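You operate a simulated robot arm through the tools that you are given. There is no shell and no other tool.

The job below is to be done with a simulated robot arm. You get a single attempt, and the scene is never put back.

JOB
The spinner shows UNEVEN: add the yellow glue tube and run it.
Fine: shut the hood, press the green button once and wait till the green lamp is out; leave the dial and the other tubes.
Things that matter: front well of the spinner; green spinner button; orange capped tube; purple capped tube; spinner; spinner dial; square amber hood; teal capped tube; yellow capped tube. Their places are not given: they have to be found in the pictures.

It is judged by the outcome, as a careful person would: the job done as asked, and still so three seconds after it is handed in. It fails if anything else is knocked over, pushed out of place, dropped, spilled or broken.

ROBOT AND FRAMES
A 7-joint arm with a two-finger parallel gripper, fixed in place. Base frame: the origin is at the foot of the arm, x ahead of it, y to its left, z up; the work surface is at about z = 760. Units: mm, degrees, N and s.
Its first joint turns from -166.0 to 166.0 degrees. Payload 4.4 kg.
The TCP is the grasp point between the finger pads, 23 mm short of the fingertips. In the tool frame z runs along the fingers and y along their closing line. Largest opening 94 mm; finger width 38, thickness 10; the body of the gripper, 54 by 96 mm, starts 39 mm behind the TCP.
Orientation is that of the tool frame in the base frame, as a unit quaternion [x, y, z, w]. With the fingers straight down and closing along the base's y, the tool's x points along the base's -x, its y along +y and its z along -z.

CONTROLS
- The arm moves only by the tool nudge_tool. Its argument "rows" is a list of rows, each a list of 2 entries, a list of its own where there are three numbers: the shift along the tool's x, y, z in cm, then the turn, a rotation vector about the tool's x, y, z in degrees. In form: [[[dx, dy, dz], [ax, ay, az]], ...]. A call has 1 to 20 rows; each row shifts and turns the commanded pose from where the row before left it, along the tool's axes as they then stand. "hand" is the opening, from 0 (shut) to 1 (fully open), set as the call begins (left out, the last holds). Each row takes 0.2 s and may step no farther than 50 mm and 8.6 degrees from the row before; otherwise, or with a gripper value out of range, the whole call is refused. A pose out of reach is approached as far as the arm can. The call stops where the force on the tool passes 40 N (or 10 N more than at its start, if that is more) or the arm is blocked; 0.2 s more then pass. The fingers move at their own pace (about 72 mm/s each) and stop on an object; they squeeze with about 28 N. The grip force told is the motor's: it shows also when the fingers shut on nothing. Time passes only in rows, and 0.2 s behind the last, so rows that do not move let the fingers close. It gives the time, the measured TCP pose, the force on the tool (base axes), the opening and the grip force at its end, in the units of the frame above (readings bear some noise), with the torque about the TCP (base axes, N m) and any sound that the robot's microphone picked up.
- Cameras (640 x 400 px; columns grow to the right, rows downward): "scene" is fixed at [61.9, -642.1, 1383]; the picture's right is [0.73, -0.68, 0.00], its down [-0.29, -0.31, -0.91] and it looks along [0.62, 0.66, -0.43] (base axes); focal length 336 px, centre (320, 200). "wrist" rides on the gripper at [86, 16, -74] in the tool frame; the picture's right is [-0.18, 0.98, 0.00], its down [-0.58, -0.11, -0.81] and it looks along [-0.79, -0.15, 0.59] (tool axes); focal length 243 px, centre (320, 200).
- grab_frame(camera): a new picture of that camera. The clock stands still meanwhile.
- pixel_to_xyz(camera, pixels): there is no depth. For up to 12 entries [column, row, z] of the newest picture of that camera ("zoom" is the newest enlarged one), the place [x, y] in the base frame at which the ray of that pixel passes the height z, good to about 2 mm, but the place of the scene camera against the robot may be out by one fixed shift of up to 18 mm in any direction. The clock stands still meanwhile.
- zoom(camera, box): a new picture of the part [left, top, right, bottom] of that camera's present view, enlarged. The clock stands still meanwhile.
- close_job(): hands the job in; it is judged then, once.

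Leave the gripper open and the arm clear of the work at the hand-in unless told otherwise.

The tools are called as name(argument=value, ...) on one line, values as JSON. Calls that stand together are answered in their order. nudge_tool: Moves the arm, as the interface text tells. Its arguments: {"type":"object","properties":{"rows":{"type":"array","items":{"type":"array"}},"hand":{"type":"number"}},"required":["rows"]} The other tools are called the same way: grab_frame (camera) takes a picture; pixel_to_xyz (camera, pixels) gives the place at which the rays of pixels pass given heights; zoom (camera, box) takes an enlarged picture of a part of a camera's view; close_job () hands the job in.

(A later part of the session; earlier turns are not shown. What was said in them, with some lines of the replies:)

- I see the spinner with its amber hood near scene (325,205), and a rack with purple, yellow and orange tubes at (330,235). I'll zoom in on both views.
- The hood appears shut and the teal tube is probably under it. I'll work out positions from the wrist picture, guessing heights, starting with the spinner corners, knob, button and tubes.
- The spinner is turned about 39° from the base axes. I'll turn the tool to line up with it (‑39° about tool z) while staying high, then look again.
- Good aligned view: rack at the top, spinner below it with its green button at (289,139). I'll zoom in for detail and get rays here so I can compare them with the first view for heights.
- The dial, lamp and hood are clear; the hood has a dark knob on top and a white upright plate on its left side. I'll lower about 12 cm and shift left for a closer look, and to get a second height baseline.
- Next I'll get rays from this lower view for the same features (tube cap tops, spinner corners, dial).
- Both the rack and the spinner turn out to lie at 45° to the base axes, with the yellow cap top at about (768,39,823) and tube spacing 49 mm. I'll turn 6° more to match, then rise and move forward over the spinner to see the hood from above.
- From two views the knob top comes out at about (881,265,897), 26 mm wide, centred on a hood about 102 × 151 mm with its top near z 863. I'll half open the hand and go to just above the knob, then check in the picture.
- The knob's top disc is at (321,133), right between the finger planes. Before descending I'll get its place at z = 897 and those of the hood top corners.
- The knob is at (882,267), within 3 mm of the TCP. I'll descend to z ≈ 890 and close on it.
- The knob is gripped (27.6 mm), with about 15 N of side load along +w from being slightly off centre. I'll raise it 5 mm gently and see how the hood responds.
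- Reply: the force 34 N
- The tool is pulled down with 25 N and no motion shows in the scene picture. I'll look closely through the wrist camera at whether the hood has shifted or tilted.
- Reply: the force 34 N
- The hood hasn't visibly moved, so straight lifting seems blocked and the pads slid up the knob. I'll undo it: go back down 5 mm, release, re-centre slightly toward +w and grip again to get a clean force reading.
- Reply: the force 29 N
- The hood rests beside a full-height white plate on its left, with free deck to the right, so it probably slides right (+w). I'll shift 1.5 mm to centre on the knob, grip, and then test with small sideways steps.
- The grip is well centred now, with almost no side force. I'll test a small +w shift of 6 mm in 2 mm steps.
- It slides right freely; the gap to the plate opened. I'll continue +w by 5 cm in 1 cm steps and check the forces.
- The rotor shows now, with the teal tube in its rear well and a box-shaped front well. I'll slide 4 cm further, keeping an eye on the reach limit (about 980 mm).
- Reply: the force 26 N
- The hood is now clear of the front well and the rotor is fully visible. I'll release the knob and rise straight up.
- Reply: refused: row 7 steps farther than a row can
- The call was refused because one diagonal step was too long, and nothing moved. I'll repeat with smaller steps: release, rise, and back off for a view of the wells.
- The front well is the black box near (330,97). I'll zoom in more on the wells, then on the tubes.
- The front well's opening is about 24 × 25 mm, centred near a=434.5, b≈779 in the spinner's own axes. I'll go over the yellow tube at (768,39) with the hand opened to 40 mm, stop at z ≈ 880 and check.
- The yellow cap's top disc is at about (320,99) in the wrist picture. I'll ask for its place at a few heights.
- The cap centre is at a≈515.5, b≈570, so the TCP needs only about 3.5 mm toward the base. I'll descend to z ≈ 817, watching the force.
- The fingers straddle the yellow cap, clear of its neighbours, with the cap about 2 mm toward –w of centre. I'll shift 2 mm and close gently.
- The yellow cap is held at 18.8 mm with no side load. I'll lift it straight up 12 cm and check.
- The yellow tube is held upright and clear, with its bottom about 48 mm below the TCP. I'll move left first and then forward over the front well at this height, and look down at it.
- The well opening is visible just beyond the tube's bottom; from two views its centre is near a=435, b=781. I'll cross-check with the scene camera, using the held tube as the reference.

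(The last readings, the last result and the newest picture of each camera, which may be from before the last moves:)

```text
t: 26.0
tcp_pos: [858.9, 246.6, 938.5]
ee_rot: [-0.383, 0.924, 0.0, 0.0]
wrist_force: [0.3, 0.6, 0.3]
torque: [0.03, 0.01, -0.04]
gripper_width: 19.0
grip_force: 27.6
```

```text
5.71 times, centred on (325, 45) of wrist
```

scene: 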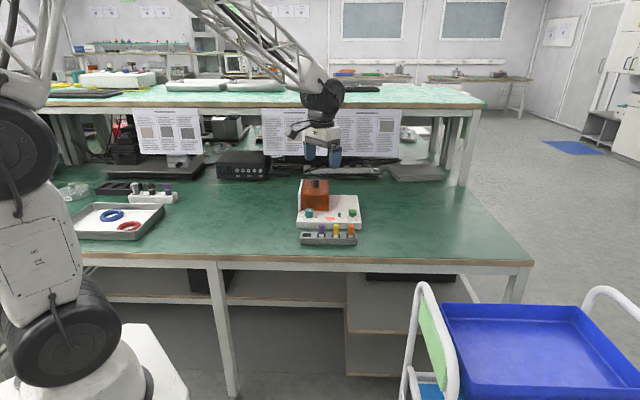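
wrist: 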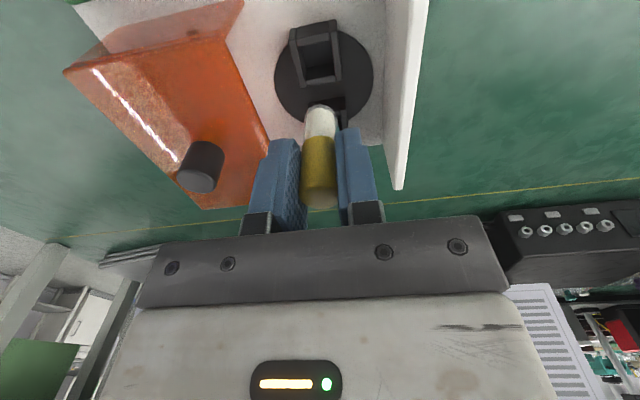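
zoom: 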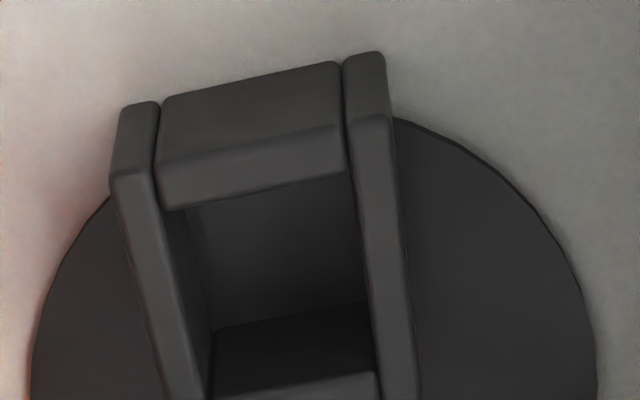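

By my estimate the tube should shift about 2 mm in +w and 3 mm toward the base. I'll make that shift and go down until the tube's bottom is roughly 12 mm above the well rim, then compare directly with little parallax.

nudge_tool(rows=[[[0.3, -0.2, 1.5], [0, 0, 0]], [[0, 0, 2], [0, 0, 0]], [[0, 0, 1.5], [0, 0, 0]], [[0, 0, 0.9], [0, 0, 0]], [[0, 0, 0], [0, 0, 0]]])

zoom(camera="wrist", box=[260, 20, 380, 140])

zoom(camera="scene", box=[300, 175, 340, 210])

```text
t: 27.2
tcp_pos: [856.4, 243.6, 878.4]
ee_rot: [-0.382, 0.924, -0.001, 0.0]
wrist_force: [-0.3, 0.0, -0.8]
torque: [0.03, 0.03, 0.01]
gripper_width: 18.9
grip_force: 28.3
```

```text
3.33 times, centred on (320, 80) of wrist
```

zoom: 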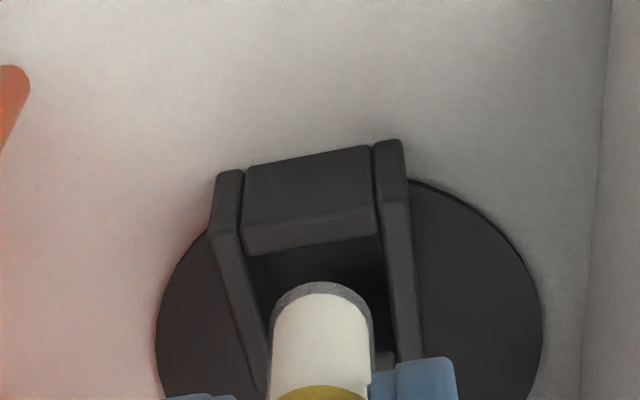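

```text
11.43 times, centred on (320, 192) of scene
```

zoom: 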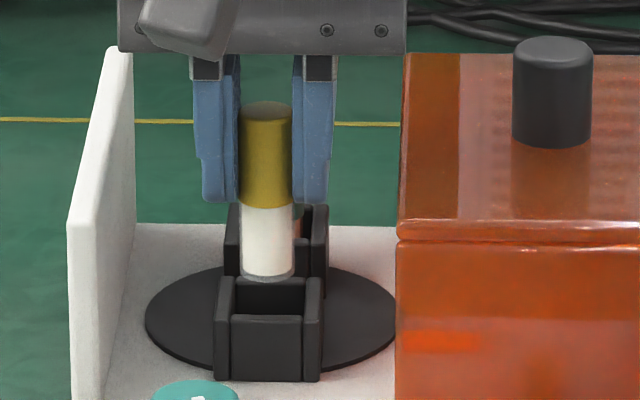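

Sideways (w), the tube axis at x≈267 lines up with the well opening (235–303) in the scene zoom. I still need to judge the fore-aft alignment, so I'll zoom in more.

zoom(camera="scene", box=[308, 192, 332, 210])

zoom(camera="wrist", box=[290, 70, 350, 210])

```text
16.00 times, centred on (320, 201) of scene
```

zoom: 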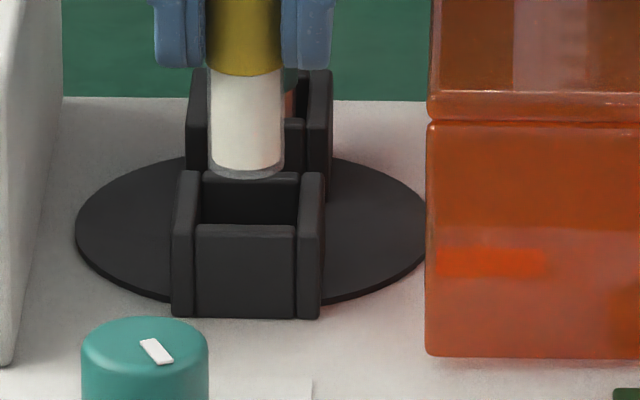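

```text
2.86 times, centred on (320, 140) of wrist
```

zoom: 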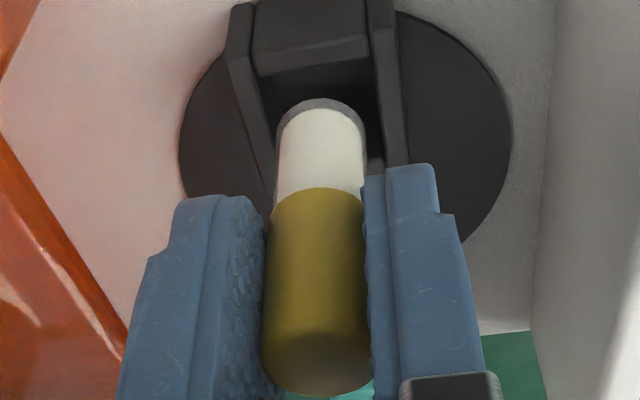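

Combining both views, I get the tube bottom about 11 mm above the rim and some 2 mm too near the base. I'll shift forward 2 mm, come down 7 mm, and look again.

nudge_tool(rows=[[[-0.2, -0.05, 0.3], [0, 0, 0]], [[0, 0, 0.4], [0, 0, 0]], [[0, 0, 0], [0, 0, 0]]])

zoom(camera="scene", box=[308, 192, 332, 210])

zoom(camera="wrist", box=[280, 60, 360, 120])

```text
t: 28.0
tcp_pos: [860.1, 242.4, 870.6]
ee_rot: [-0.383, 0.924, -0.001, 0.0]
wrist_force: [-0.6, 0.5, -0.6]
torque: [0.01, -0.03, 0.02]
gripper_width: 18.6
grip_force: 28.6
```

```text
16.00 times, centred on (320, 201) of scene
```

zoom: 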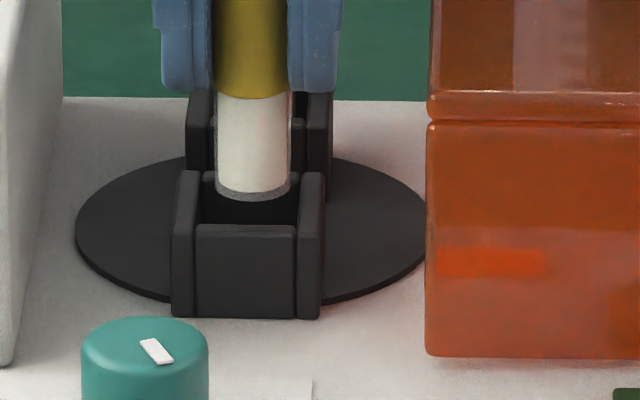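

```text
6.67 times, centred on (320, 90) of wrist
```

zoom: 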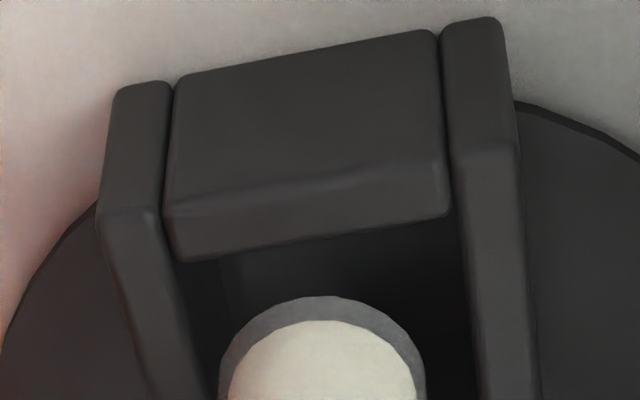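

Now the tube bottom is about 5 mm above the rim and nearly centred. I'll correct by under 1 mm each way, then lower into the well in small steps, watching the force.

nudge_tool(rows=[[[-0.07, 0.08, 0], [0, 0, 0]], [[0, 0, 0.3], [0, 0, 0]], [[0, 0, 0.3], [0, 0, 0]], [[0, 0, 0.3], [0, 0, 0]], [[0, 0, 0.3], [0, 0, 0]], [[0, 0, 0], [0, 0, 0]]])

zoom(camera="scene", box=[308, 187, 332, 205])

zoom(camera="wrist", box=[280, 60, 360, 120])

```text
t: 29.4
tcp_pos: [860.0, 245.2, 860.1]
ee_rot: [-0.383, 0.924, -0.001, 0.0]
wrist_force: [-0.8, 0.1, -0.1]
torque: [-0.01, -0.01, 0.01]
gripper_width: 18.9
grip_force: 27.5
```

```text
16.00 times, centred on (320, 196) of scene
```

zoom: 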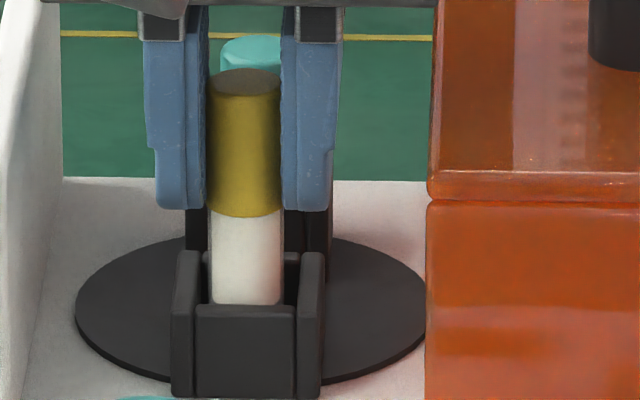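

```text
6.67 times, centred on (320, 90) of wrist
```

zoom: 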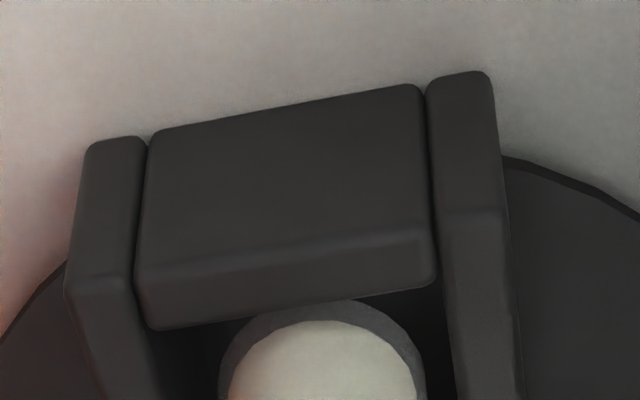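

The tube has entered the well with no contact force. I'll continue down in 2 mm steps.

nudge_tool(rows=[[[0, 0, 0.2], [0, 0, 0]], [[0, 0, 0.2], [0, 0, 0]], [[0, 0, 0.2], [0, 0, 0]], [[0, 0, 0.2], [0, 0, 0]], [[0, 0, 0.2], [0, 0, 0]], [[0, 0, 0], [0, 0, 0]]])

zoom(camera="scene", box=[308, 187, 332, 205])

```text
t: 30.8
tcp_pos: [859.2, 245.4, 850.3]
ee_rot: [-0.383, 0.924, 0.0, 0.0]
wrist_force: [-0.1, 0.0, 0.9]
torque: [0.05, 0.01, -0.02]
gripper_width: 18.9
grip_force: 27.8
```

```text
16.00 times, centred on (320, 196) of scene
```

zoom: 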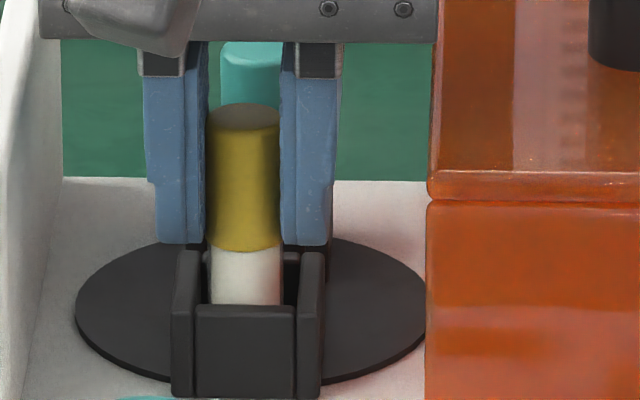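

Compared with the seated teal tube, about 8 mm remain. I'll continue in 1 mm steps until a contact force shows.

nudge_tool(rows=[[[0, 0, 0.15], [0, 0, 0]], [[0, 0, 0.15], [0, 0, 0]], [[0, 0, 0.1], [0, 0, 0]], [[0, 0, 0.1], [0, 0, 0]], [[0, 0, 0.1], [0, 0, 0]], [[0, 0, 0], [0, 0, 0]]])

zoom(camera="scene", box=[308, 187, 332, 205])

```text
t: 32.2
tcp_pos: [859.6, 244.6, 844.2]
ee_rot: [-0.381, 0.924, 0.0, 0.0]
wrist_force: [0.5, -0.8, -0.9]
torque: [-0.01, 0.01, -0.03]
gripper_width: 18.9
grip_force: 28.2
```

```text
16.00 times, centred on (320, 196) of scene
```

zoom: 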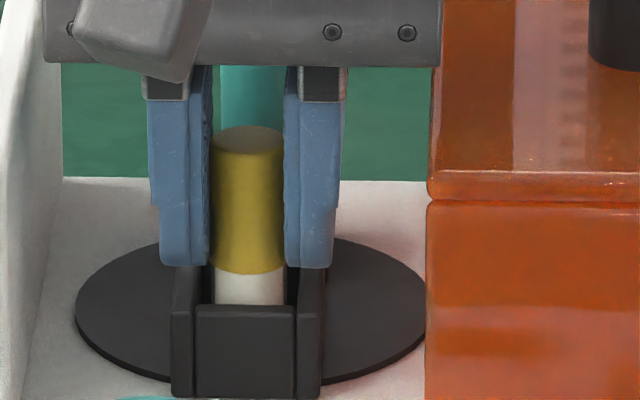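

Still no contact; the gap to the cap is now about 30 px versus 24 for the teal tube. I'll go a few more 1 mm steps.

nudge_tool(rows=[[[0, 0, 0.1], [0, 0, 0]], [[0, 0, 0.1], [0, 0, 0]], [[0, 0, 0], [0, 0, 0]]])

nudge_tool(rows=[[[0, 0, 0.1], [0, 0, 0]], [[0, 0, 0], [0, 0, 0]]])

```text
t: 33.0
tcp_pos: [859.2, 245.2, 842.6]
ee_rot: [-0.383, 0.924, 0.001, 0.0]
wrist_force: [0.4, -0.1, -0.3]
torque: [-0.01, -0.04, -0.01]
gripper_width: 18.7
grip_force: 27.7
```

```text
t: 33.6
tcp_pos: [859.6, 244.9, 841.6]
ee_rot: [-0.383, 0.924, -0.001, 0.001]
wrist_force: [-0.5, 1.1, 5.7]
torque: [0.06, 0.02, 0.01]
gripper_width: 18.6
grip_force: 28.1
```

A contact force of 5.7 N shows the tube is on the well floor. I'll open to about 36 mm and rise straight up.

nudge_tool(rows=[[[0, 0, 0], [0, 0, 0]], [[0, 0, 0], [0, 0, 0]], [[0, 0, -0.5], [0, 0, 0]], [[0, 0, -1.5], [0, 0, 0]], [[0, 0, -3], [0, 0, 0]], [[0, 0, -4], [0, 0, 0]], [[0, 0, -3], [0, 0, 0]], [[0, 0, 0], [0, 0, 0]]], hand=0.38)

zoom(camera="scene", box=[300, 175, 350, 212])

grab_frame(camera="wrist")

```text
t: 35.4
tcp_pos: [858.6, 244.6, 961.2]
ee_rot: [-0.382, 0.924, 0.001, 0.0]
wrist_force: [-0.3, 0.3, -0.1]
torque: [0.0, -0.03, 0.01]
gripper_width: 35.7
grip_force: 0.0
```

```text
10.81 times, centred on (325, 194) of scene
```

zoom: 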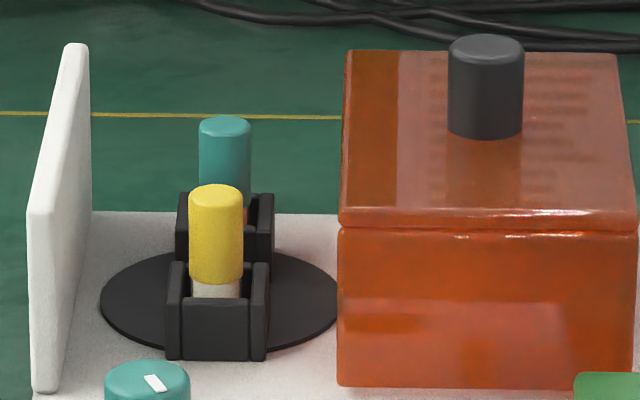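

```text
taken
```

wrist: 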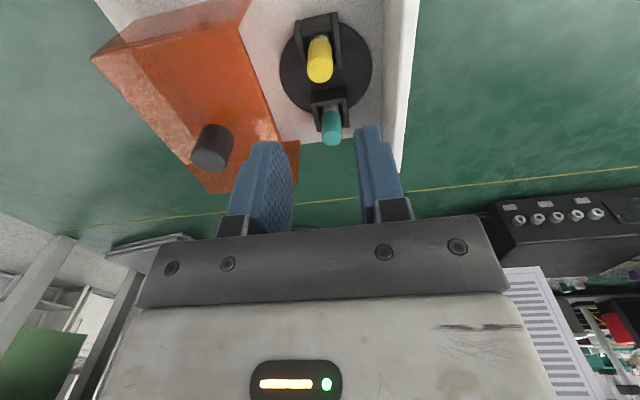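

The yellow tube stands in the front well. Next I'll find the knob's present place: its top disc is at about (209,156) in the wrist picture.

zoom(camera="wrist", box=[160, 100, 280, 200])

pixel_to_xyz(camera="wrist", pixels=[[209, 156, 897], [207, 159, 897], [205, 155, 897]])

```text
4.00 times, centred on (220, 150) of wrist
```

zoom: 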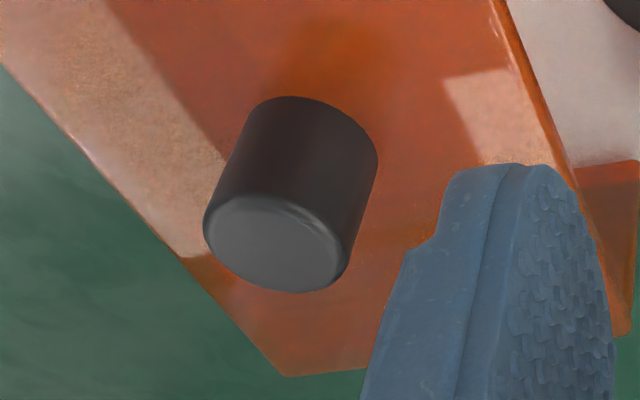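

```text
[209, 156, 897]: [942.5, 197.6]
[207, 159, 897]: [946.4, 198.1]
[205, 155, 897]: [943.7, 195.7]
```

The knob is at about (948,199). I'll move over it at a safe height, opened to 50 mm, and check the alignment.

nudge_tool(rows=[[[0, -3, 0], [0, 0, 0]], [[0, -3, 0], [0, 0, 0]], [[-1.6, -3, 0], [0, 0, 0]], [[-1.6, -0.74, 0], [0, 0, 0]], [[0, 0, 1.2], [0, 0, 0]], [[0, 0, 0], [0, 0, 0]]], hand=0.53)

grab_frame(camera="wrist")

zoom(camera="scene", box=[300, 165, 360, 212])

```text
t: 36.8
tcp_pos: [950.0, 197.4, 948.9]
ee_rot: [-0.382, 0.924, 0.001, 0.0]
wrist_force: [0.9, 0.7, 0.6]
torque: [-0.01, -0.02, 0.0]
gripper_width: 49.7
grip_force: 0.0
```

```text
taken
```

wrist: 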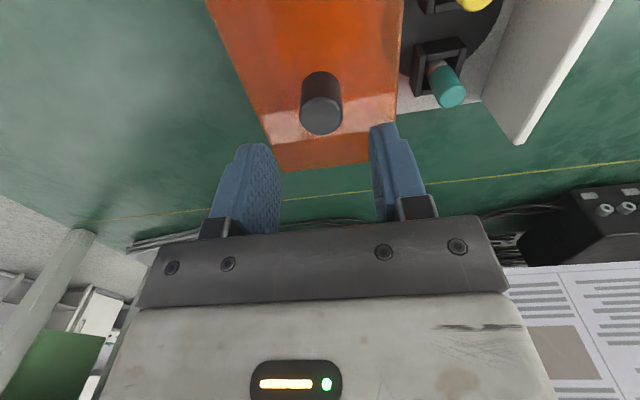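

```text
8.51 times, centred on (330, 188) of scene
```

zoom: 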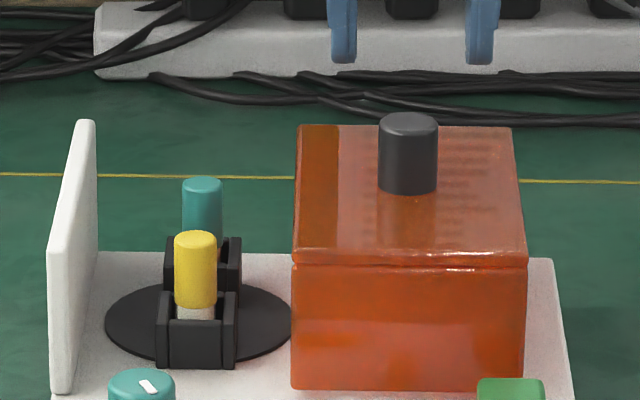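

The knob disc at (322,118) is within 2 mm of the predicted spot (320,115). I'll correct slightly, descend to z ≈ 892 and grip.

nudge_tool(rows=[[[-0.15, 0.13, 2], [0, 0, 0]], [[0, 0, 2], [0, 0, 0]], [[0, 0, 1.2], [0, 0, 0]], [[0, 0, 0.5], [0, 0, 0]], [[0, 0, 0], [0, 0, 0]]])

nudge_tool(rows=[[[0, 0, 0], [0, 0, 0]], [[0, 0, 0], [0, 0, 0]], [[0, 0, 0], [0, 0, 0]]], hand=0)

```text
t: 38.0
tcp_pos: [951.9, 201.7, 893.0]
ee_rot: [-0.383, 0.924, 0.0, 0.0]
wrist_force: [-0.2, -0.2, 0.2]
torque: [0.02, 0.01, 0.02]
gripper_width: 49.9
grip_force: 0.0
```

```text
t: 38.8
tcp_pos: [950.3, 201.1, 893.7]
ee_rot: [-0.383, 0.924, 0.001, -0.001]
wrist_force: [0.4, 0.6, 0.0]
torque: [0.47, 0.3, 0.03]
gripper_width: 27.5
grip_force: 44.8
```

Gripped cleanly. I'll slide the hood left (tool +y) 9.0 cm in 1 cm steps, since shut is at about 9.25 cm.

nudge_tool(rows=[[[0, 1, 0], [0, 0, 0]], [[0, 1, 0], [0, 0, 0]], [[0, 1, 0], [0, 0, 0]], [[0, 1, 0], [0, 0, 0]], [[0, 1, 0], [0, 0, 0]], [[0, 1, 0], [0, 0, 0]], [[0, 1, 0], [0, 0, 0]], [[0, 1, 0], [0, 0, 0]], [[0, 0.7, 0], [0, 0, 0]], [[0, 0, 0], [0, 0, 0]]])

zoom(camera="scene", box=[295, 170, 345, 215])

```text
t: 41.0
tcp_pos: [891.1, 263.0, 891.5]
ee_rot: [-0.383, 0.924, 0.0, 0.001]
wrist_force: [-5.1, -4.6, 22.1]
torque: [0.5, 0.15, -0.02]
gripper_width: 27.2
grip_force: 44.8
```

```text
8.89 times, centred on (320, 192) of scene
```

zoom: 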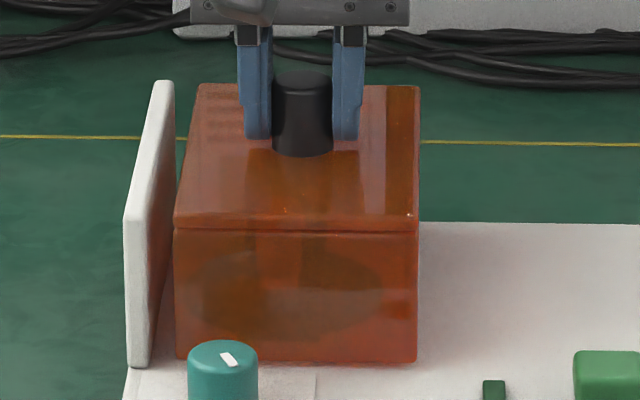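

A gap of about 6 mm to the plate remains. I'll ease 1 mm up to relieve the downward push and keep closing in 1–2 mm steps until contact.

nudge_tool(rows=[[[0, 0.2, -0.1], [0, 0, 0]], [[0, 0.2, 0], [0, 0, 0]], [[0, 0.1, 0], [0, 0, 0]], [[0, 0.1, 0], [0, 0, 0]], [[0, 0, 0], [0, 0, 0]]])

zoom(camera="scene", box=[295, 170, 345, 215])

```text
t: 42.2
tcp_pos: [884.8, 265.5, 892.4]
ee_rot: [-0.383, 0.924, 0.0, 0.0]
wrist_force: [17.5, 18.3, -11.4]
torque: [0.58, 0.19, -0.03]
gripper_width: 27.7
grip_force: 45.0
```

```text
8.89 times, centred on (320, 192) of scene
```

zoom: 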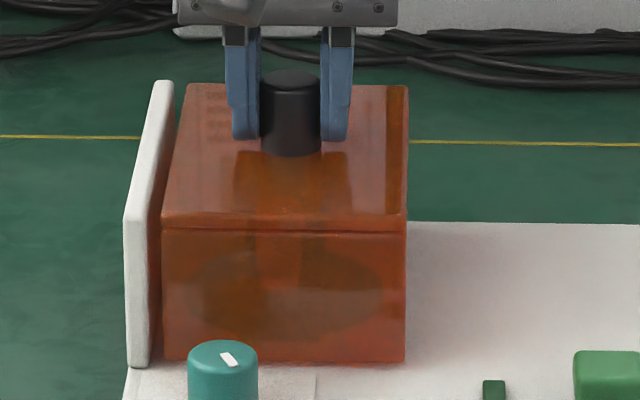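

About 4 mm remain (hood edge at x=162, shut was 152). I'll relieve the fore-aft strain by 1 mm and continue closing.

nudge_tool(rows=[[[-0.1, 0.1, 0], [0, 0, 0]], [[0, 0.1, 0], [0, 0, 0]], [[0, 0.1, 0], [0, 0, 0]], [[0, 0.1, 0], [0, 0, 0]], [[0, 0, 0], [0, 0, 0]]])

zoom(camera="scene", box=[295, 170, 345, 215])

```text
t: 43.4
tcp_pos: [883.8, 268.2, 890.8]
ee_rot: [-0.381, 0.925, 0.0, -0.001]
wrist_force: [-17.3, -22.6, -5.2]
torque: [0.15, 0.57, 0.0]
gripper_width: 27.5
grip_force: 45.2
```

```text
8.89 times, centred on (320, 192) of scene
```

zoom: 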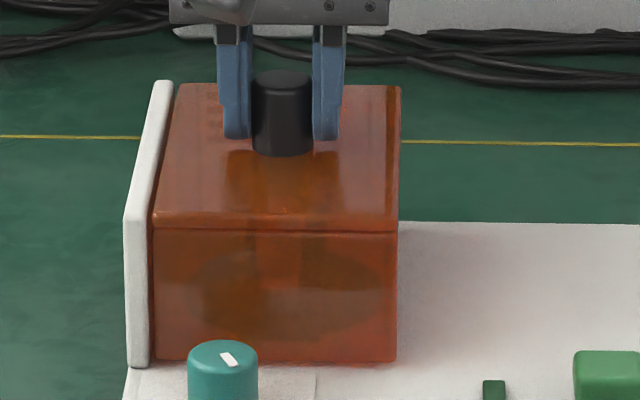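

The hood matches the original shut picture (left edge 153, right edge 397). I'll nudge 1 mm more to make sure it's against its stop.

nudge_tool(rows=[[[0.1, 0.1, 0], [0, 0, 0]], [[0, 0, 0], [0, 0, 0]]])

```text
t: 44.2
tcp_pos: [883.3, 269.9, 890.9]
ee_rot: [-0.383, 0.924, -0.001, 0.001]
wrist_force: [16.3, -2.4, -9.9]
torque: [0.61, -0.1, 0.23]
gripper_width: 27.6
grip_force: 44.9
stopped in row 2: the force on the tool passed its limit at 41 N (the readings are from after the stop); the commanded pose is now the measured one
```

The force built up against the stop, so the hood is shut. I'll release, rise, and back off to view the green button.

nudge_tool(rows=[[[0, 0, 0], [0, 0, 0]], [[0, 0, 0], [0, 0, 0]], [[0, 0, 0], [0, 0, 0]], [[0, 0, -1], [0, 0, 0]], [[0, 0, -3], [0, 0, 0]], [[0, 0, -4], [0, 0, 0]], [[0, 0, -3], [0, 0, 0]], [[3, 0, 0], [0, 0, 0]], [[4, -3, 0], [0, 0, 0]], [[4, -3, 0], [0, 0, 0]], [[4, -3, 0], [0, 0, 0]], [[0, -3, 0], [0, 0, 0]], [[0, 0, 0], [0, 0, 0]]], hand=0.53)

grab_frame(camera="wrist")

zoom(camera="scene", box=[280, 165, 380, 255])

```text
t: 47.0
tcp_pos: [862.0, 76.2, 999.0]
ee_rot: [-0.381, 0.924, -0.001, 0.002]
wrist_force: [0.9, 1.1, 0.5]
torque: [-0.04, 0.02, -0.01]
gripper_width: 49.5
grip_force: 0.0
```

```text
taken
```

wrist: 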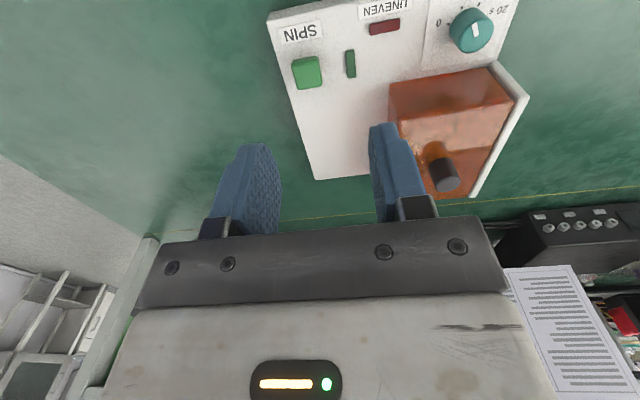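

```text
4.44 times, centred on (330, 210) of scene
```

zoom: 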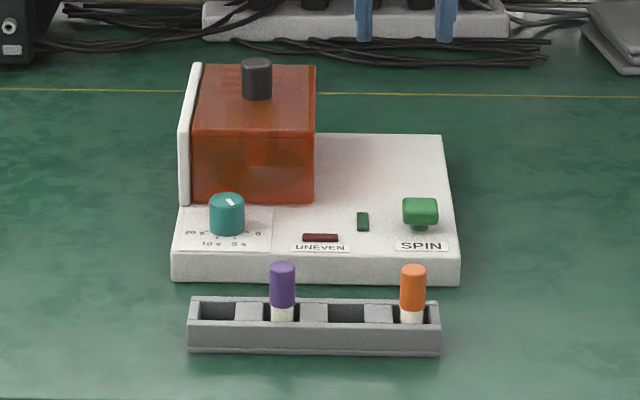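

The UNEVEN lamp has gone dark. The button top comes out near a=577.6, b=702, z≈807. I'll close the fingers and go to about 18 mm above it, then check.

nudge_tool(rows=[[[-2, -1.1, 0], [0, 0, 0]], [[-1.86, -1.1, 0], [0, 0, 0]], [[0, 0, 4], [0, 0, 0]], [[0, 0, 4], [0, 0, 0]], [[0, 0, 4], [0, 0, 0]], [[0, 0, 2.8], [0, 0, 0]], [[0, 0, 0], [0, 0, 0]]], hand=0)

grab_frame(camera="wrist")

zoom(camera="scene", box=[310, 180, 370, 230])

```text
t: 48.6
tcp_pos: [905.0, 89.0, 853.5]
ee_rot: [-0.383, 0.924, 0.0, 0.001]
wrist_force: [0.1, -0.6, 0.3]
torque: [0.0, -0.01, 0.02]
gripper_width: 0.1
grip_force: 27.8
```

```text
taken
```

wrist: 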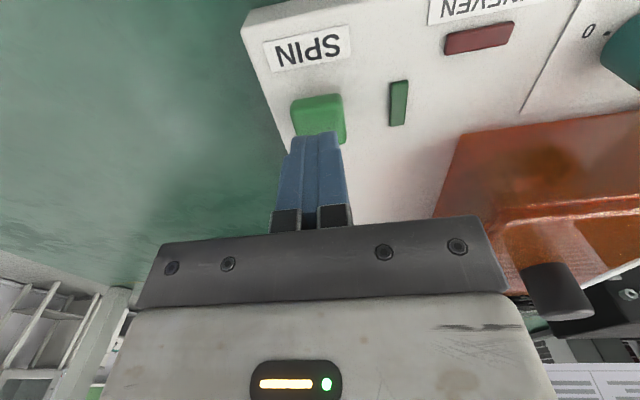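

```text
8.00 times, centred on (340, 205) of scene
```

zoom: 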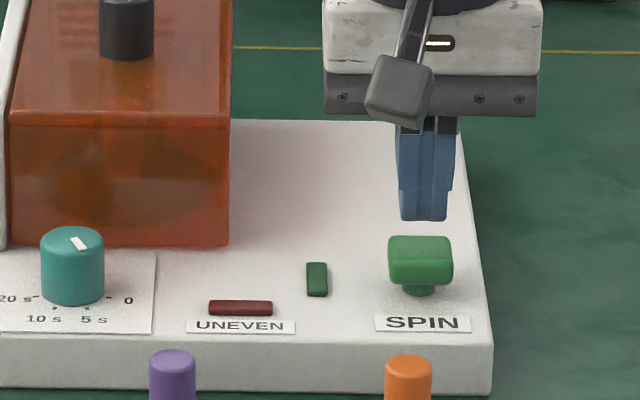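

The fingertips line up with the button. I'll descend 20 mm to just above it, then press in 1 mm steps.

nudge_tool(rows=[[[0, 0.05, 0.8], [0, 0, 0]], [[0, 0, 0.6], [0, 0, 0]], [[0, 0, 0.3], [0, 0, 0]], [[0, 0, 0.2], [0, 0, 0]], [[0, 0, 0], [0, 0, 0]]])

zoom(camera="scene", box=[310, 180, 370, 230])

```text
t: 49.8
tcp_pos: [905.6, 89.3, 836.8]
ee_rot: [-0.382, 0.924, 0.0, 0.0]
wrist_force: [-0.7, -0.1, 0.4]
torque: [0.0, -0.02, -0.01]
gripper_width: 0.0
grip_force: 28.0
```

```text
8.00 times, centred on (340, 205) of scene
```

zoom: 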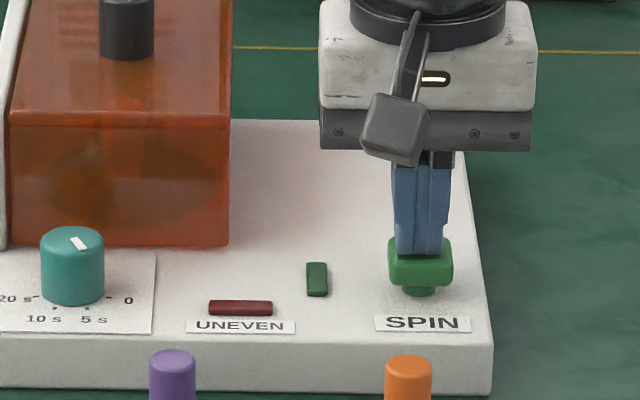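

Tips are at z ≈ 814, just above the button. I'll press in 1 mm steps.

nudge_tool(rows=[[[0, 0, 0.1], [0, 0, 0]], [[0, 0, 0.1], [0, 0, 0]], [[0, 0, 0.1], [0, 0, 0]], [[0, 0, 0.1], [0, 0, 0]], [[0, 0, 0.1], [0, 0, 0]]])

zoom(camera="scene", box=[310, 180, 370, 230])

```text
t: 51.0
tcp_pos: [905.2, 91.2, 830.6]
ee_rot: [-0.382, 0.924, -0.001, 0.001]
wrist_force: [-0.1, -1.2, 2.9]
torque: [-0.07, -0.02, 0.01]
gripper_width: 0.2
grip_force: 28.0
heard: click
```

```text
8.00 times, centred on (340, 205) of scene
```

zoom: 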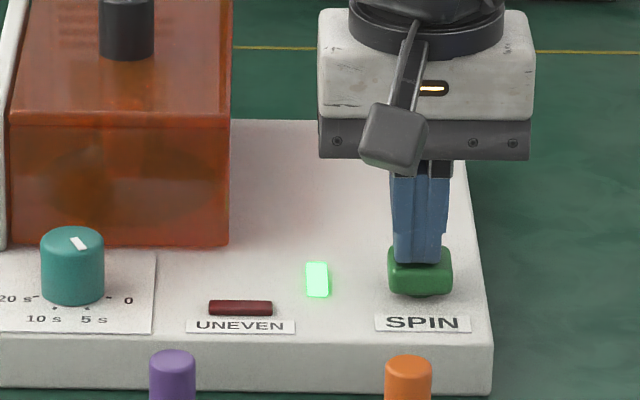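

A click was heard and the green lamp is lit. I'll lift straight off the button, back clear of the spinner, open the hand, and then wait for the lamp to go out.

nudge_tool(rows=[[[0, 0, -1], [0, 0, 0]], [[0, 0, -3], [0, 0, 0]], [[0, 0, -4], [0, 0, 0]], [[0, 0, -4], [0, 0, 0]], [[0, 0, -4], [0, 0, 0]], [[0, 0, -3], [0, 0, 0]], [[3, 0, 0], [0, 0, 0]], [[4, 0, 0], [0, 0, 0]], [[4, 0, 0], [0, 0, 0]], [[4, 0, 0], [0, 0, 0]], [[0, 0, 0], [0, 0, 0]]])

zoom(camera="scene", box=[280, 165, 380, 255])

```text
t: 53.4
tcp_pos: [798.2, -16.5, 1019.7]
ee_rot: [-0.382, 0.924, -0.001, 0.0]
wrist_force: [1.3, -0.1, 0.2]
torque: [-0.01, -0.01, 0.0]
gripper_width: 0.1
grip_force: 28.0
```

```text
4.44 times, centred on (330, 210) of scene
```

zoom: 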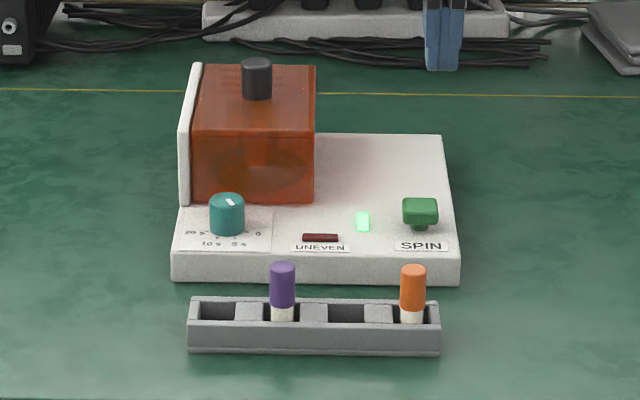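

The lamp is on and the spinner is running. I'll open the hand and wait in still rows.

nudge_tool(rows=[[[0, 0, 0], [0, 0, 0]], [[0, 0, 0], [0, 0, 0]], [[0, 0, 0], [0, 0, 0]], [[0, 0, 0], [0, 0, 0]], [[0, 0, 0], [0, 0, 0]], [[0, 0, 0], [0, 0, 0]], [[0, 0, 0], [0, 0, 0]], [[0, 0, 0], [0, 0, 0]], [[0, 0, 0], [0, 0, 0]], [[0, 0, 0], [0, 0, 0]], [[0, 0, 0], [0, 0, 0]], [[0, 0, 0], [0, 0, 0]], [[0, 0, 0], [0, 0, 0]], [[0, 0, 0], [0, 0, 0]], [[0, 0, 0], [0, 0, 0]], [[0, 0, 0], [0, 0, 0]], [[0, 0, 0], [0, 0, 0]], [[0, 0, 0], [0, 0, 0]], [[0, 0, 0], [0, 0, 0]], [[0, 0, 0], [0, 0, 0]]], hand=1)

zoom(camera="scene", box=[280, 165, 380, 255])

```text
t: 57.6
tcp_pos: [799.3, -16.0, 1019.6]
ee_rot: [-0.382, 0.924, -0.001, 0.001]
wrist_force: [-0.3, 0.0, 0.0]
torque: [-0.04, -0.04, -0.01]
gripper_width: 94.2
grip_force: 0.1
```

```text
4.44 times, centred on (330, 210) of scene
```

zoom: 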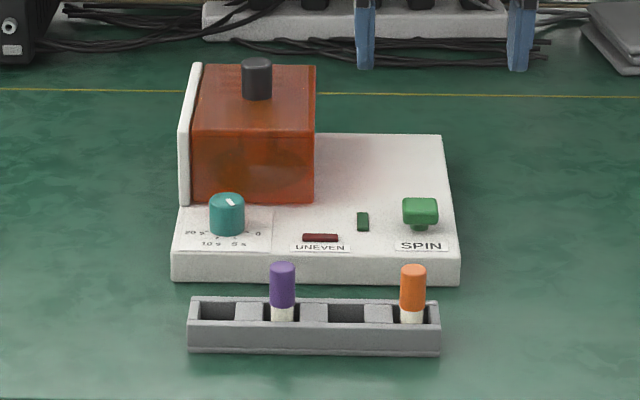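

The green lamp is out and UNEVEN is dark. I'll wait one more second and check once more, with both cameras, that everything is still in order.

nudge_tool(rows=[[[0, 0, 0], [0, 0, 0]], [[0, 0, 0], [0, 0, 0]], [[0, 0, 0], [0, 0, 0]], [[0, 0, 0], [0, 0, 0]], [[0, 0, 0], [0, 0, 0]]])

zoom(camera="scene", box=[300, 170, 370, 225])

grab_frame(camera="wrist")

grab_frame(camera="scene")

```text
t: 58.8
tcp_pos: [799.0, -17.3, 1019.1]
ee_rot: [-0.382, 0.924, -0.001, 0.0]
wrist_force: [-1.1, -0.1, 0.0]
torque: [0.01, 0.01, 0.02]
gripper_width: 94.0
grip_force: 0.0
```

```text
7.27 times, centred on (335, 198) of scene
```

zoom: 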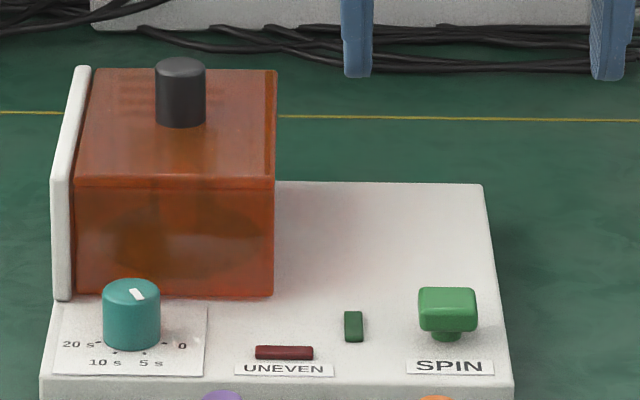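

```text
taken
```

wrist: 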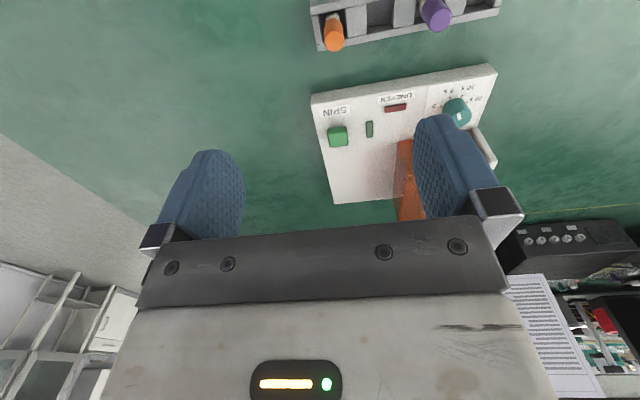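

```text
taken
```

scene: 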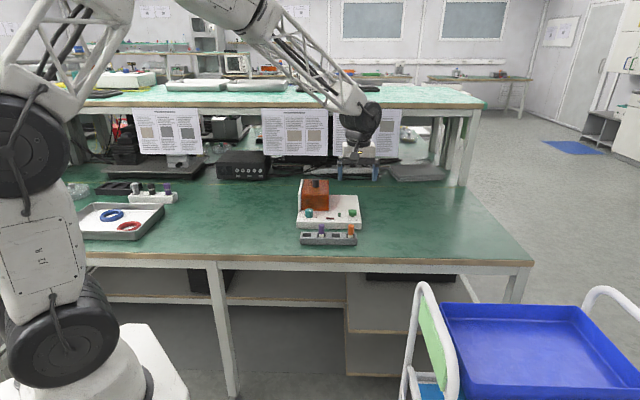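

The hood is shut, the green lamp is out and UNEVEN is dark. The dial and the other tubes are where they were, and the arm is clear with the hand open, so I'll hand the job in.

close_job()

```text
The job is handed in.
```

The job is done and handed in. The yellow tube is in the spinner's front well, the hood is shut, and the spinner has had its run.

- **Tube:** it came out of the rack cleanly and was lowered until it touched the well floor. The UNEVEN lamp was out when I looked after shutting the hood, and it stayed out.
- **Hood:** it slides sideways rather than lifting. My first try at lifting it straight up didn't move it. I then slid it open, and afterwards closed it until it met its stop.
- **Run:** I pressed the green button once and heard one click. The green lamp came on and was out within about seven seconds. I checked again a second later, and both lamps were still dark.
- **Left alone:** the dial and the purple and orange tubes look just as they did at the start. The teal tube is in the rear well, now under the hood.

At hand-in the arm was back from the spinner with the hand open.
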